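You operate a simulated robot arm through the tools that you are given. There is no shell and no other tool. Be economical: measure what you need, move in short steps, check, and stop when the job is done.

You run a simulated robot arm. Do the job below in one go: nothing can be reset, and whatever is moved stays where it is left.

Task
Fetch the grey cup and set it in the sample carton.

It is judged by the outcome, as a careful person would: the job done as asked, and still so three seconds after it is handed in. It fails if anything else is knocked over, pushed out of place, dropped, spilled or broken.

Robot
A 6-joint arm with a two-finger parallel gripper, fixed in place. Base frame: the origin is at the foot of the arm, x ahead of it, y to its left, z up; the work surface is at about z = 0.8. Readings come in m, degrees, newtons and seconds.
With the tool pointing down near the work surface it reaches from about 0.24 to 0.64 m from the base axis. Its first joint turns from -66.0 to 66.0 degrees. Payload 2.7 kg.
The TCP is the grasp point between the finger pads, 0.023 m short of the fingertips. In the tool frame z runs along the fingers and y along their closing line. The gripper opens to 0.094 m. The fingers are 0.038 m wide and 0.01 m thick; the gripper's body (0.054 by 0.096 m) begins 0.039 m behind the TCP.
Orientation is told as [roll, pitch, yaw] about the base's x, y, z axes, in that order, counted from this pose: with the fingers straight down and closing along the base's y, the tool's x points along the base's -x, its y along +y and its z along -z.

Tools
- The arm moves only by the tool apply_moves. Its argument "plan" is one flat list of numbers, 5 for each row, row after row: the gripper command, from -1 (fully open) to 1 (shut), values between in proportion, then the shift along the tool's x, y, z in units of 100 mm (1.0 is 100 mm), then the turn about the tool's z in units of 45 degrees (1.0 is 45 degrees). In form: [hand, x, y, z, yaw, hand, x, y, z, yaw, ...]. A call has 1 to 12 rows; each row is the pose to reach, as a shift and turn from the pose commanded when the call began, along the tool's axes at that moment. A call with a number of a shift or a turn outside -1 to 1 is refused whole. Each row takes 0.2 s and may step no farther than 0.05 m and 8.6 degrees from the row before; otherwise, or with a gripper value out of range, the whole call is refused. Where a pose cannot be reached the arm comes as near as it can. A force on the tool above 40 N (or 10 N above the force at the start of the call, whichever is more), or a blocked arm, ends the call early, and 0.2 s more pass. The fingers move at their own pace (about 0.045 m/s each) and stop on an object; they squeeze with about 45 N. The grip force told is the motor's: it shows also when the fingers shut on nothing. Time passes only in rows, and 0.2 s behind the last, so rows that repeat a pose let the fingers close. The reply holds the time, the measured pose of the TCP, the force on the tool along the base axes, the opening and the grip force, in the units named above and with some noise, and new pictures: "show" is both (left out), scene, wrist or none.
- Cameras (640 x 400 px; columns grow to the right, rows downward): "scene" is fixed at [0.0594, -0.4201, 1.4107]; the picture's right is [0.91, -0.42, 0.00], its down [-0.22, -0.47, -0.86] and it looks along [0.36, 0.78, -0.52] (base axes); focal length 376 px, centre (320, 200). "wrist" rides on the gripper at [0.086, 0.016, -0.075] in the tool frame; the picture's right is [-0.18, 0.98, 0.00], its down [-0.58, -0.11, -0.81] and it looks along [-0.79, -0.15, 0.59] (tool axes); focal length 243 px, centre (320, 200). There is no depth. A picture from a camera that has moved, and an enlarged one, comes with that camera's place and axes in the base frame and with its lens.
- close_up(camera, box): a new picture of the part [left, top, right, bottom] of that camera's present view, enlarged. It takes no simulated time.
- finish_job(): hands the job in; it is judged then, once.

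Work in short steps. Places have to be worked out from the pictures, the camera data and where the tool is seen: move nearer, look again, correct. Check each grasp and each placing, and mend what went wrong. You have 90 turns and 170 pictures in all, those below and enlarged ones among them. Open the gripper and draw the arm clear of the work before you hand the job in, unless the task says otherwise; then end with one line.

The tools are called after "Call:" by a JSON object that holds its "op" and its "data". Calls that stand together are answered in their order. apply_moves: Moves the arm, as the interface text tells. Its arguments: {"type":"object","properties":{"plan":{"type":"array","items":{"type":"number"}},"show":{"type":"string","enum":["both","scene","wrist","none"]}},"required":["plan"]} The other tools are called the same way: close_up (camera, box) takes an enlarged picture of a part of a camera's view; finish_job () hands the job in.

At the start:

```text
time_s: 0.0
eef_pos: [0.2595, 0.3136, 1.0972]
tcp_rot: [0.0, -0.1, 0.0]
wrist_force: [-0.1, -0.2, 0.1]
gripper_width: 0.0939
grasp_force: 0.1
```

scene: 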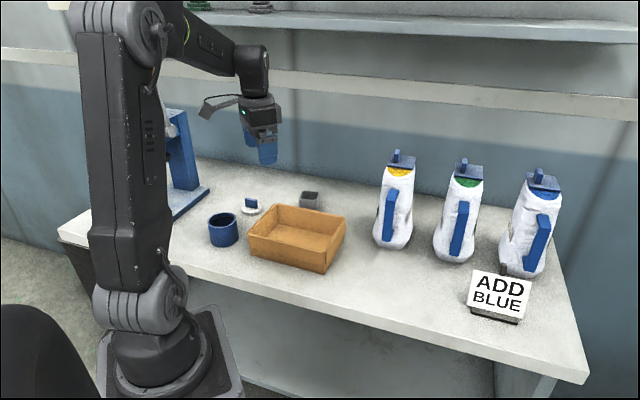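
wrist: 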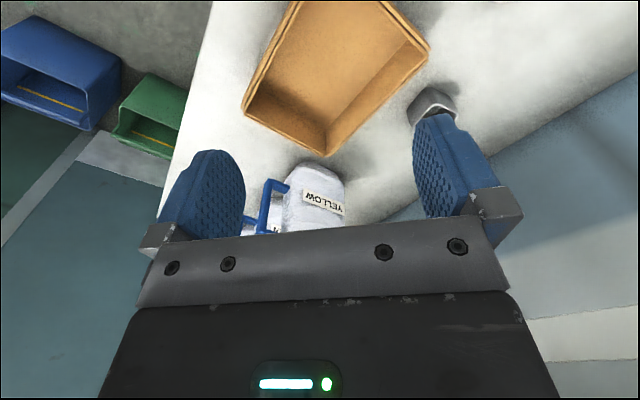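

The scene shows a small grey cup behind the brown carton, and a blue cup to its left. I'll zoom in to locate them.

Call:
{"op": "close_up", "data": {"camera": "scene", "box": [190, 170, 370, 283]}}

Call:
{"op": "close_up", "data": {"camera": "wrist", "box": [220, 0, 500, 175]}}

```text
3.54 times, centred on (280, 226) of scene
camera zoom: at [0.0594, -0.4201, 1.4107], right [0.91, -0.42, 0.0], down [-0.22, -0.47, -0.86], along [0.36, 0.78, -0.52], focal length 1329 px, centre (462, 106)
```

zoom: 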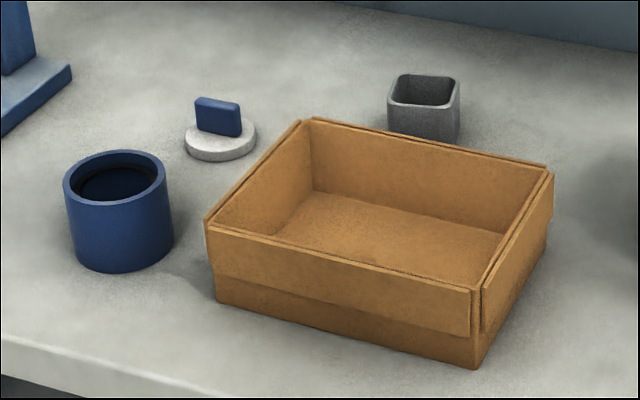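

```text
2.29 times, centred on (360, 88) of wrist
camera zoom: at [0.1706, 0.3292, 1.1714], right [0.18, 0.98, 0.0], down [0.58, -0.11, 0.81], along [0.79, -0.15, -0.59], focal length 555 px, centre (229, 457)
```

zoom: 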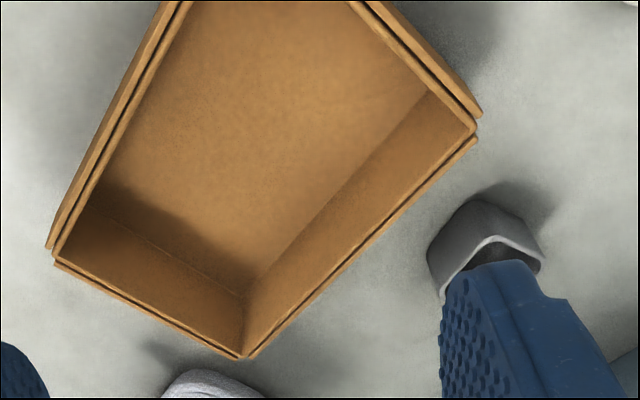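

The cup rim looks to be near (0.42, 0.45), with z about 0.855. I'll move closer at hover height to see it properly.

Call:
{"op": "apply_moves", "data": {"plan": [-1, -0.2, 0.3, 0.2, 0, -1, -0.4, 0.6, 0.4, 0, -1, -0.6, 0.9, 0.6, 0, -1, -0.8, 1, 0.9, 0, -1, -0.8, 1, 0.9, 0]}}

```text
time_s: 1.2
eef_pos: [0.3383, 0.4136, 1.0057]
tcp_rot: [0.0, 0.0, -0.1]
wrist_force: [0.4, 0.4, 0.5]
gripper_width: 0.0941
grasp_force: 0.0
camera wrist: at [0.2507, 0.429, 1.0808], right [0.18, 0.98, 0.0], down [0.58, -0.11, 0.81], along [0.79, -0.15, -0.59], focal length 243 px, centre (320, 200)
```

scene: 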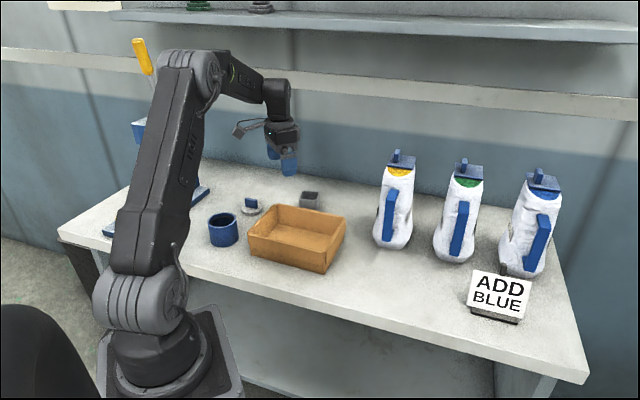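
wrist: 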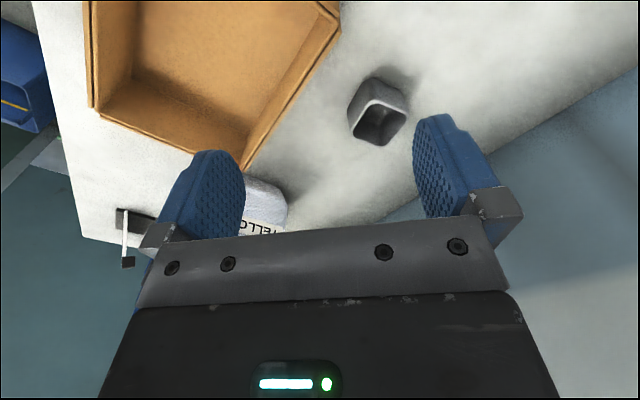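

Call:
{"op": "close_up", "data": {"camera": "wrist", "box": [320, 50, 440, 125]}}

Call:
{"op": "close_up", "data": {"camera": "scene", "box": [270, 170, 350, 220]}}

```text
5.33 times, centred on (380, 88) of wrist
camera zoom: at [0.2507, 0.429, 1.0808], right [0.18, 0.98, 0.0], down [0.58, -0.11, 0.81], along [0.79, -0.15, -0.59], focal length 1294 px, centre (0, 800)
```

zoom: 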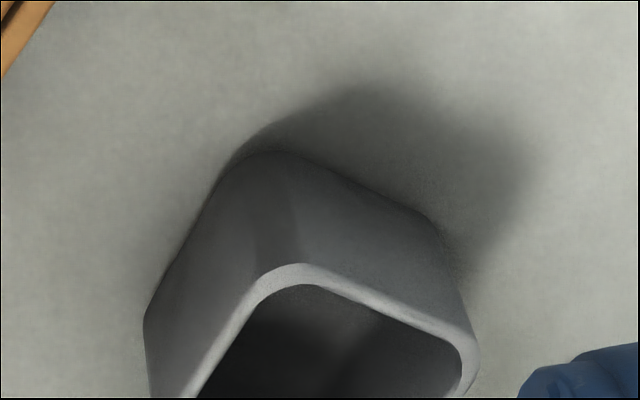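

```text
8.00 times, centred on (310, 195) of scene
camera zoom: at [0.0594, -0.42, 1.4107], right [0.91, -0.42, 0.0], down [-0.22, -0.47, -0.86], along [0.36, 0.78, -0.52], focal length 3004 px, centre (400, 240)
```

zoom: 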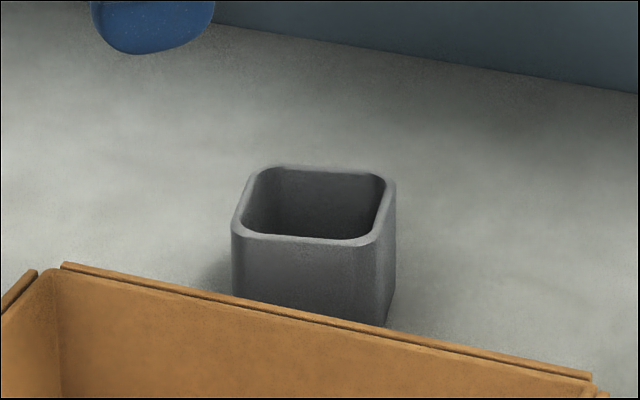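

The cup centre comes out near (0.432, 0.465), with the rim at z≈0.845 and sides about 0.048 m, turned so the faces point at about 58° and −32°. The carton centre is near (0.335, 0.314), with its rim at z≈0.86. I'll hover above the cup and turn the tool by −32° in base yaw.

Call:
{"op": "apply_moves", "data": {"plan": [-1, -0.25, 0.14, 0.2, 0.18, -1, -0.5, 0.28, 0.4, 0.36, -1, -0.75, 0.42, 0.6, 0.54, -1, -0.925, 0.514, 0.8, 0.71, -1, -0.925, 0.514, 0.95, 0.71, -1, -0.925, 0.514, 0.95, 0.71]}}

```text
time_s: 2.6
eef_pos: [0.4314, 0.4639, 0.9115]
tcp_rot: [0.0, 0.1, -32.0]
wrist_force: [-0.7, 1.1, -0.3]
gripper_width: 0.0941
grasp_force: 0.1
camera wrist: at [0.3652, 0.5237, 0.9859], right [0.68, 0.74, 0.0], down [0.44, -0.4, 0.81], along [0.59, -0.55, -0.59], focal length 243 px, centre (320, 200)
```

scene: 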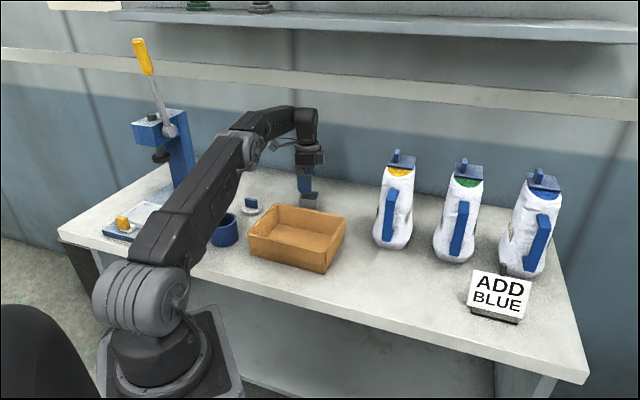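
wrist: 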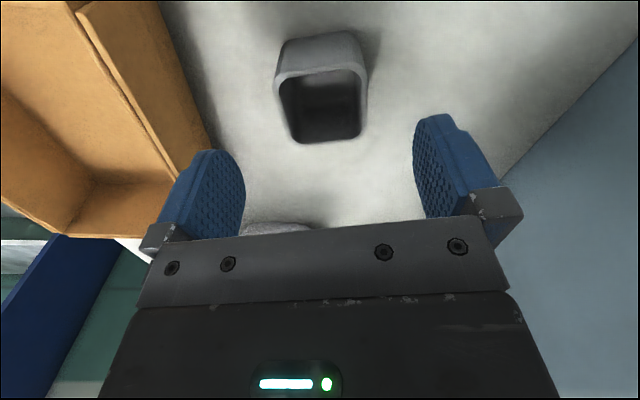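

The cup is centred between the fingers; its rim centre reprojects to (0.430, 0.463). I'll descend to z≈0.832.

Call:
{"op": "apply_moves", "data": {"plan": [-1, 0, 0, 0.3, 0, -1, 0, 0, 0.6, 0, -1, 0, 0, 0.8, 0, -1, 0, 0, 0.8, 0]}}

```text
time_s: 3.6
eef_pos: [0.4299, 0.4654, 0.8327]
tcp_rot: [0.0, -0.1, -31.9]
wrist_force: [-0.6, -0.6, -0.8]
gripper_width: 0.094
grasp_force: 0.0
camera wrist: at [0.3638, 0.5255, 0.9078], right [0.68, 0.74, 0.0], down [0.44, -0.4, 0.81], along [0.59, -0.54, -0.59], focal length 243 px, centre (320, 200)
```

scene: 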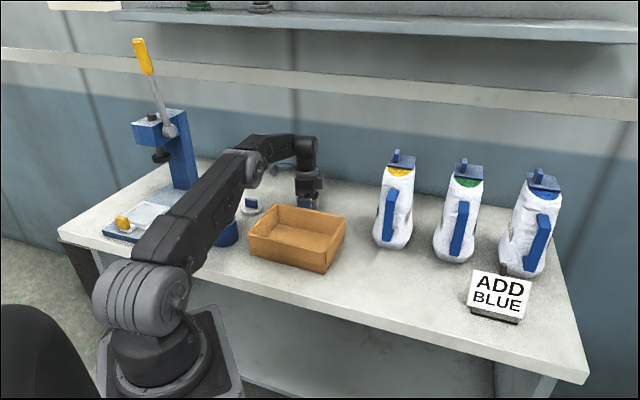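
wrist: 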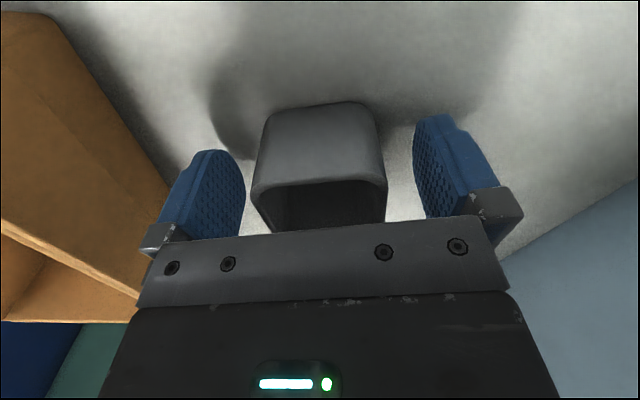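

The fingers straddle the cup with nothing touching. I'll close the gripper.

Call:
{"op": "apply_moves", "data": {"plan": [1, 0, 0, 0, 0, 1, 0, 0, 0, 0, 1, 0, 0, 0, 0, 1, 0, 0, 0, 0, 1, 0, 0, 0, 0], "show": "wrist"}}

```text
time_s: 4.8
eef_pos: [0.4305, 0.4654, 0.8343]
tcp_rot: [0.0, -0.1, -31.9]
wrist_force: [-0.5, 0.1, 0.2]
gripper_width: 0.0551
grasp_force: 44.9
camera wrist: at [0.3638, 0.5254, 0.9081], right [0.68, 0.74, 0.0], down [0.44, -0.4, 0.81], along [0.59, -0.54, -0.59], focal length 243 px, centre (320, 200)
```

wrist: 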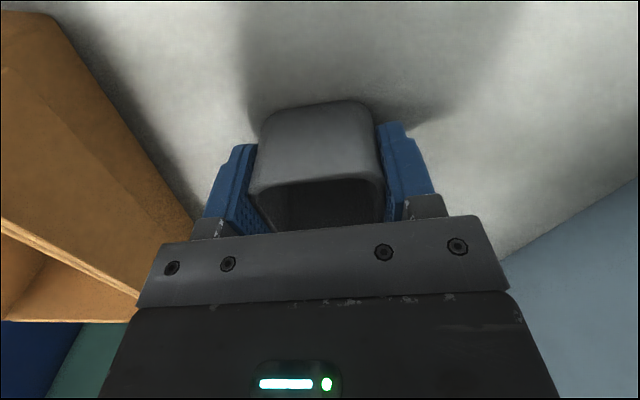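

The grip stopped at 0.055 m with 45 N, so the cup is held. I'll lift 0.1 m straight up.

Call:
{"op": "apply_moves", "data": {"plan": [1, 0, 0, -0.2, 0, 1, 0, 0, -0.5, 0, 1, 0, 0, -0.8, 0, 1, 0, 0, -1, 0, 1, 0, 0, -1, 0]}}

```text
time_s: 6.0
eef_pos: [0.4308, 0.4679, 0.9318]
tcp_rot: [0.1, 0.1, -31.9]
wrist_force: [0.3, 0.6, -0.1]
gripper_width: 0.0553
grasp_force: 45.1
camera wrist: at [0.3641, 0.5266, 1.0064], right [0.68, 0.74, 0.0], down [0.44, -0.4, 0.81], along [0.59, -0.54, -0.59], focal length 243 px, centre (320, 200)
```

scene: 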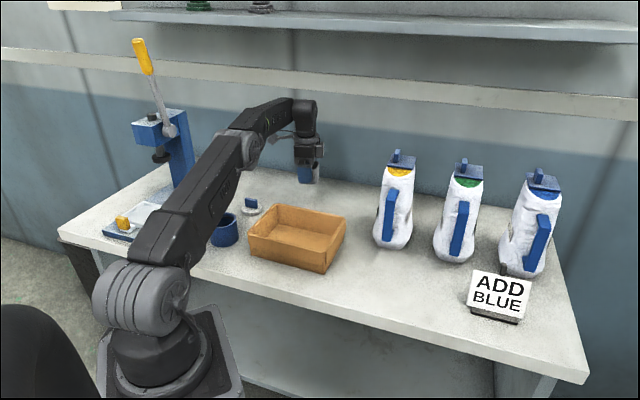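
wrist: 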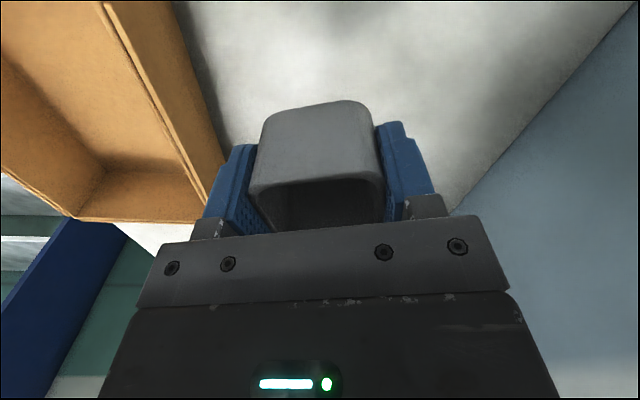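

The cup is lifted cleanly. I'll move toward the carton centre along tool −y at this height, turning to match the carton's sides.

Call:
{"op": "apply_moves", "data": {"plan": [1, 0, -0.3, -0.1, 0.1, 1, 0, -0.65, -0.1, 0.22, 1, 0, -1, -0.1, 0.32, 1, 0, -1, -0.1, 0.32], "show": "scene"}}

```text
time_s: 7.0
eef_pos: [0.3767, 0.38, 0.9415]
tcp_rot: [0.0, 0.2, -46.4]
wrist_force: [0.1, -0.6, -0.2]
gripper_width: 0.0553
grasp_force: 45.0
```

scene: 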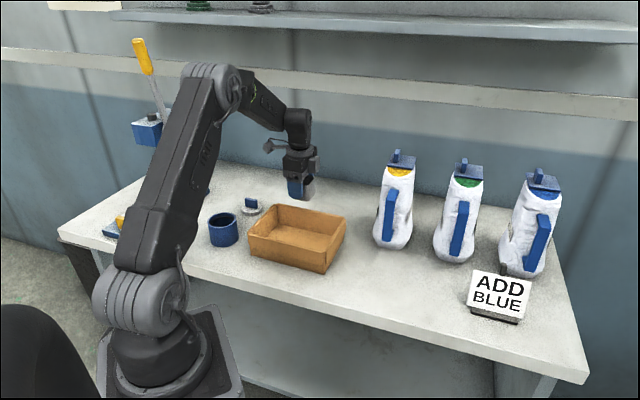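

Now at (0.377, 0.380). The remaining shift to the carton centre in the tool frame is x −0.019, y −0.076.

Call:
{"op": "apply_moves", "data": {"plan": [1, -0.1, -0.38, 0, 0, 1, -0.188, -0.76, 0, 0, 1, -0.188, -0.76, 0, 0]}}

Call:
{"op": "close_up", "data": {"camera": "scene", "box": [210, 140, 370, 280]}}

```text
time_s: 7.8
eef_pos: [0.3341, 0.3147, 0.9406]
tcp_rot: [0.0, 0.1, -46.3]
wrist_force: [0.7, 0.1, -1.0]
gripper_width: 0.0554
grasp_force: 45.0
camera wrist: at [0.2851, 0.3877, 1.0154], right [0.84, 0.55, 0.0], down [0.32, -0.5, 0.81], along [0.44, -0.68, -0.59], focal length 243 px, centre (320, 200)
```

scene: 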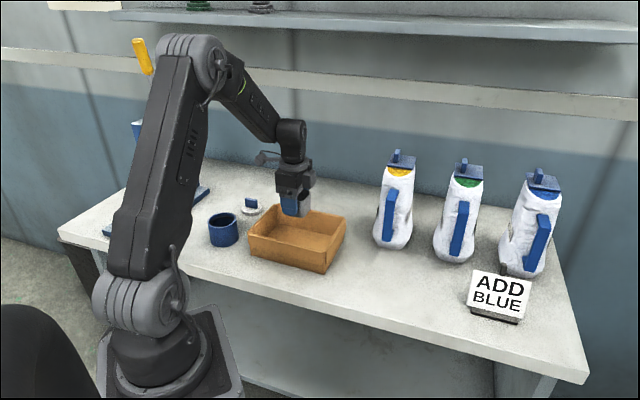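
wrist: 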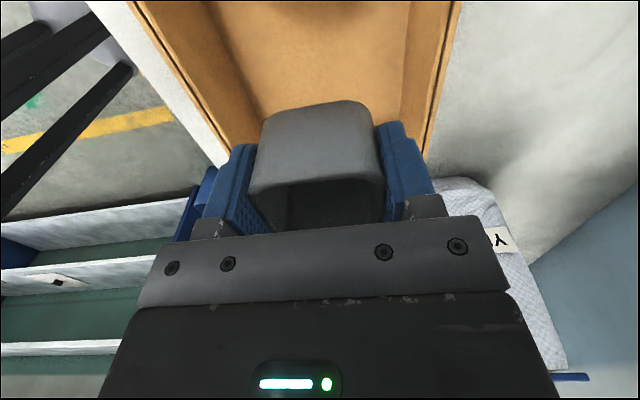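

```text
2.86 times, centred on (290, 210) of scene
camera zoom: at [0.0594, -0.4201, 1.4107], right [0.91, -0.42, 0.0], down [-0.22, -0.47, -0.86], along [0.36, 0.78, -0.52], focal length 1073 px, centre (406, 171)
```

zoom: 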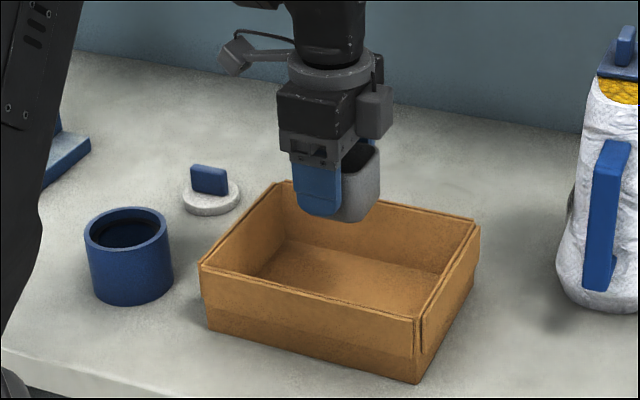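

The cup is centred over the carton to within a few mm. I'll lower it into the carton, slowing near the floor.

Call:
{"op": "apply_moves", "data": {"plan": [1, 0, 0, 0.3, 0, 1, 0, 0, 0.6, 0, 1, 0, 0, 0.8, 0, 1, 0, 0, 0.92, 0, 1, 0, 0, 0.96, 0, 1, 0, 0, 1.0, 0, 1, 0, 0, 1.0, 0]}}

Call:
{"op": "close_up", "data": {"camera": "scene", "box": [210, 160, 370, 280]}}

```text
time_s: 9.4
eef_pos: [0.3349, 0.3122, 0.8427]
tcp_rot: [0.0, 0.1, -46.3]
wrist_force: [0.6, 0.4, -0.5]
gripper_width: 0.0552
grasp_force: 45.1
camera wrist: at [0.2863, 0.3867, 0.916], right [0.84, 0.55, 0.0], down [0.32, -0.5, 0.81], along [0.44, -0.68, -0.59], focal length 243 px, centre (320, 200)
```

scene: 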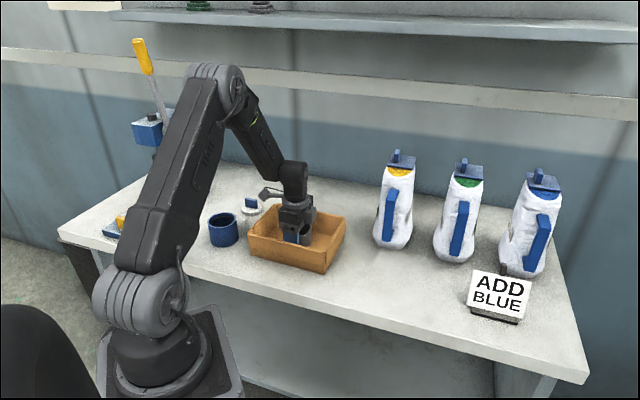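
wrist: 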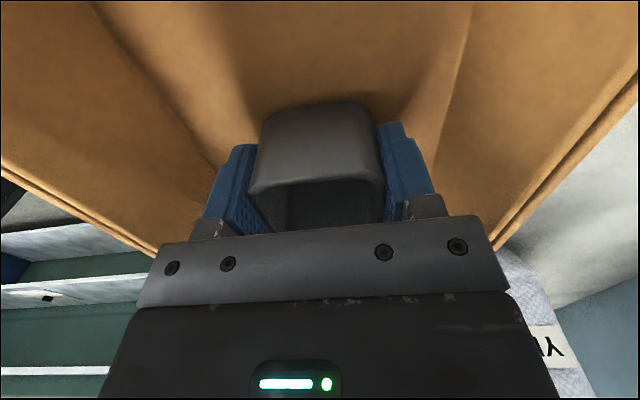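

```text
3.33 times, centred on (290, 220) of scene
camera zoom: at [0.0594, -0.42, 1.4107], right [0.91, -0.42, 0.0], down [-0.22, -0.47, -0.86], along [0.36, 0.78, -0.52], focal length 1252 px, centre (420, 133)
```

zoom: 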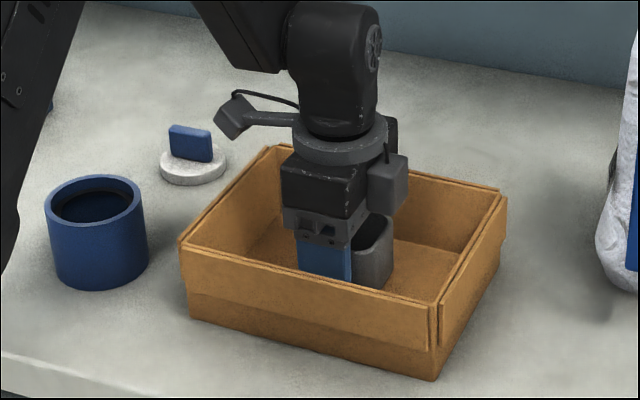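

It's inside the carton with no contact force yet. I'll lower in 1.5 mm steps and watch the force.

Call:
{"op": "apply_moves", "data": {"plan": [1, 0, 0, 0.015, 0, 1, 0, 0, 0.03, 0, 1, 0, 0, 0.03, 0], "show": "none"}}

```text
time_s: 10.2
eef_pos: [0.3357, 0.3138, 0.8394]
tcp_rot: [0.0, 0.2, -46.2]
wrist_force: [0.0, -0.4, 0.0]
gripper_width: 0.0551
grasp_force: 45.2
```

Still no contact at z≈0.839, so I'll go a little lower.

Call:
{"op": "apply_moves", "data": {"plan": [1, 0, 0, 0.015, 0, 1, 0, 0, 0.025, 0, 1, 0, 0, 0.025, 0], "show": "none"}}

```text
time_s: 11.0
eef_pos: [0.3355, 0.3138, 0.8379]
tcp_rot: [0.1, 0.1, -46.4]
wrist_force: [-5.3, -3.2, 17.1]
gripper_width: 0.0555
grasp_force: 45.4
```

17 N upward means the cup is on the carton floor. I'll ease up 1 mm and open partway so the fingers stay clear of the walls.

Call:
{"op": "apply_moves", "data": {"plan": [1, 0, 0, -0.008, 0, -0.2, 0, 0, -0.008, 0, -0.5, 0, 0, -0.008, 0, -0.5, 0, 0, -0.008, 0, -0.5, 0, 0, -0.008, 0]}}

```text
time_s: 12.2
eef_pos: [0.3355, 0.3132, 0.8381]
tcp_rot: [0.0, 0.1, -46.4]
wrist_force: [0.1, 1.5, 0.0]
gripper_width: 0.0704
grasp_force: 0.0
camera wrist: at [0.2865, 0.3869, 0.9117], right [0.84, 0.55, 0.0], down [0.32, -0.5, 0.81], along [0.44, -0.68, -0.59], focal length 243 px, centre (320, 200)
```

scene: 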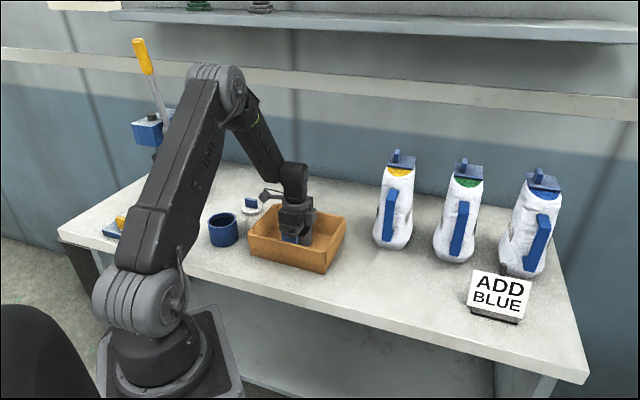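
wrist: 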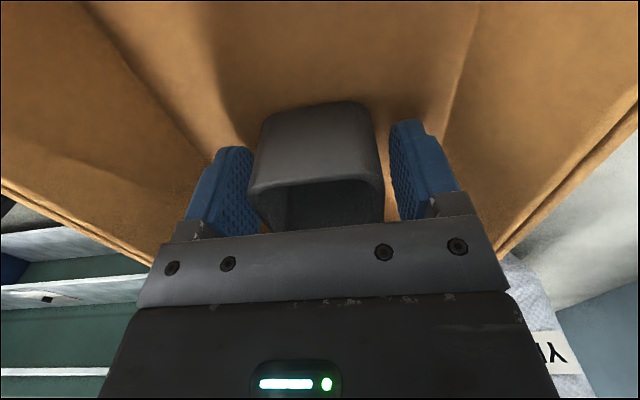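

The cup is released and standing, with gaps on both sides. I'll go straight up, then draw back.

Call:
{"op": "apply_moves", "data": {"plan": [-0.5, 0, 0, -0.15, 0, -0.5, 0, 0, -0.4, 0, -0.5, 0, 0, -0.7, 0, -1, 0, 0, -1, 0, -1, 0, 0, -1, 0], "show": "none"}}

Call:
{"op": "apply_moves", "data": {"plan": [-1, 0, 0.3, -0.3, 0, -1, 0, 0.6, -0.6, 0, -1, 0, 0.9, -0.8, 0, -1, 0, 1, -0.9, 0, -1, 0, 1, -0.9, 0]}}

Call:
{"op": "close_up", "data": {"camera": "scene", "box": [190, 170, 370, 283]}}

```text
time_s: 13.4
eef_pos: [0.3361, 0.3136, 0.9382]
tcp_rot: [0.0, 0.1, -46.2]
wrist_force: [0.4, 0.1, -0.7]
gripper_width: 0.094
grasp_force: 0.0
```

```text
time_s: 14.6
eef_pos: [0.4092, 0.383, 1.0289]
tcp_rot: [0.0, 0.0, -46.3]
wrist_force: [0.3, 0.3, -0.5]
gripper_width: 0.094
grasp_force: 0.1
camera wrist: at [0.3604, 0.4561, 1.103], right [0.84, 0.55, 0.0], down [0.32, -0.5, 0.81], along [0.44, -0.68, -0.59], focal length 243 px, centre (320, 200)
```

scene: 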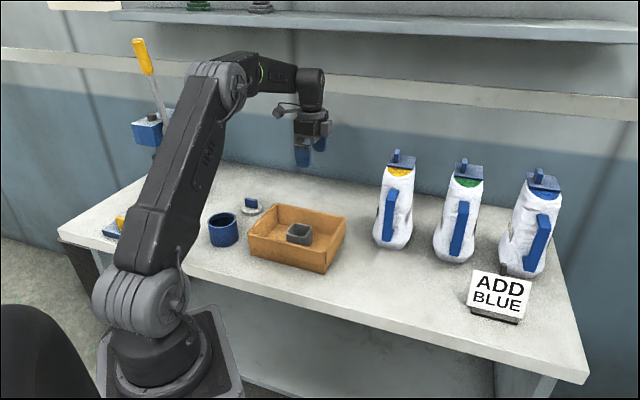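
wrist: 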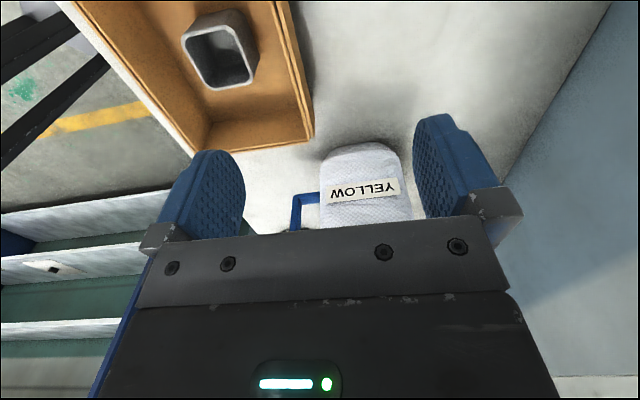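

```text
3.54 times, centred on (280, 226) of scene
camera zoom: at [0.0594, -0.42, 1.4107], right [0.91, -0.42, 0.0], down [-0.22, -0.47, -0.86], along [0.36, 0.78, -0.52], focal length 1329 px, centre (462, 106)
```

zoom: 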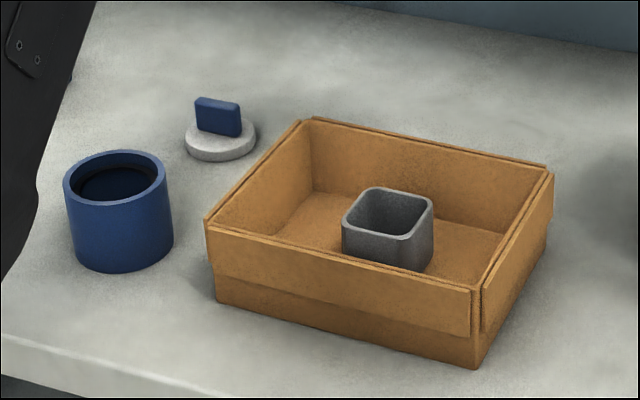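

The grey cup stands upright in the carton, nothing else has moved, and the arm is clear with the gripper open. The "ADD BLUE" sign isn't part of the job, so I'm handing in.

Call:
{"op": "finish_job", "data": {}}

```text
The job is handed in.
```

The grey cup is standing upright in the sample carton; nothing else was moved, and the arm is clear with the gripper open.
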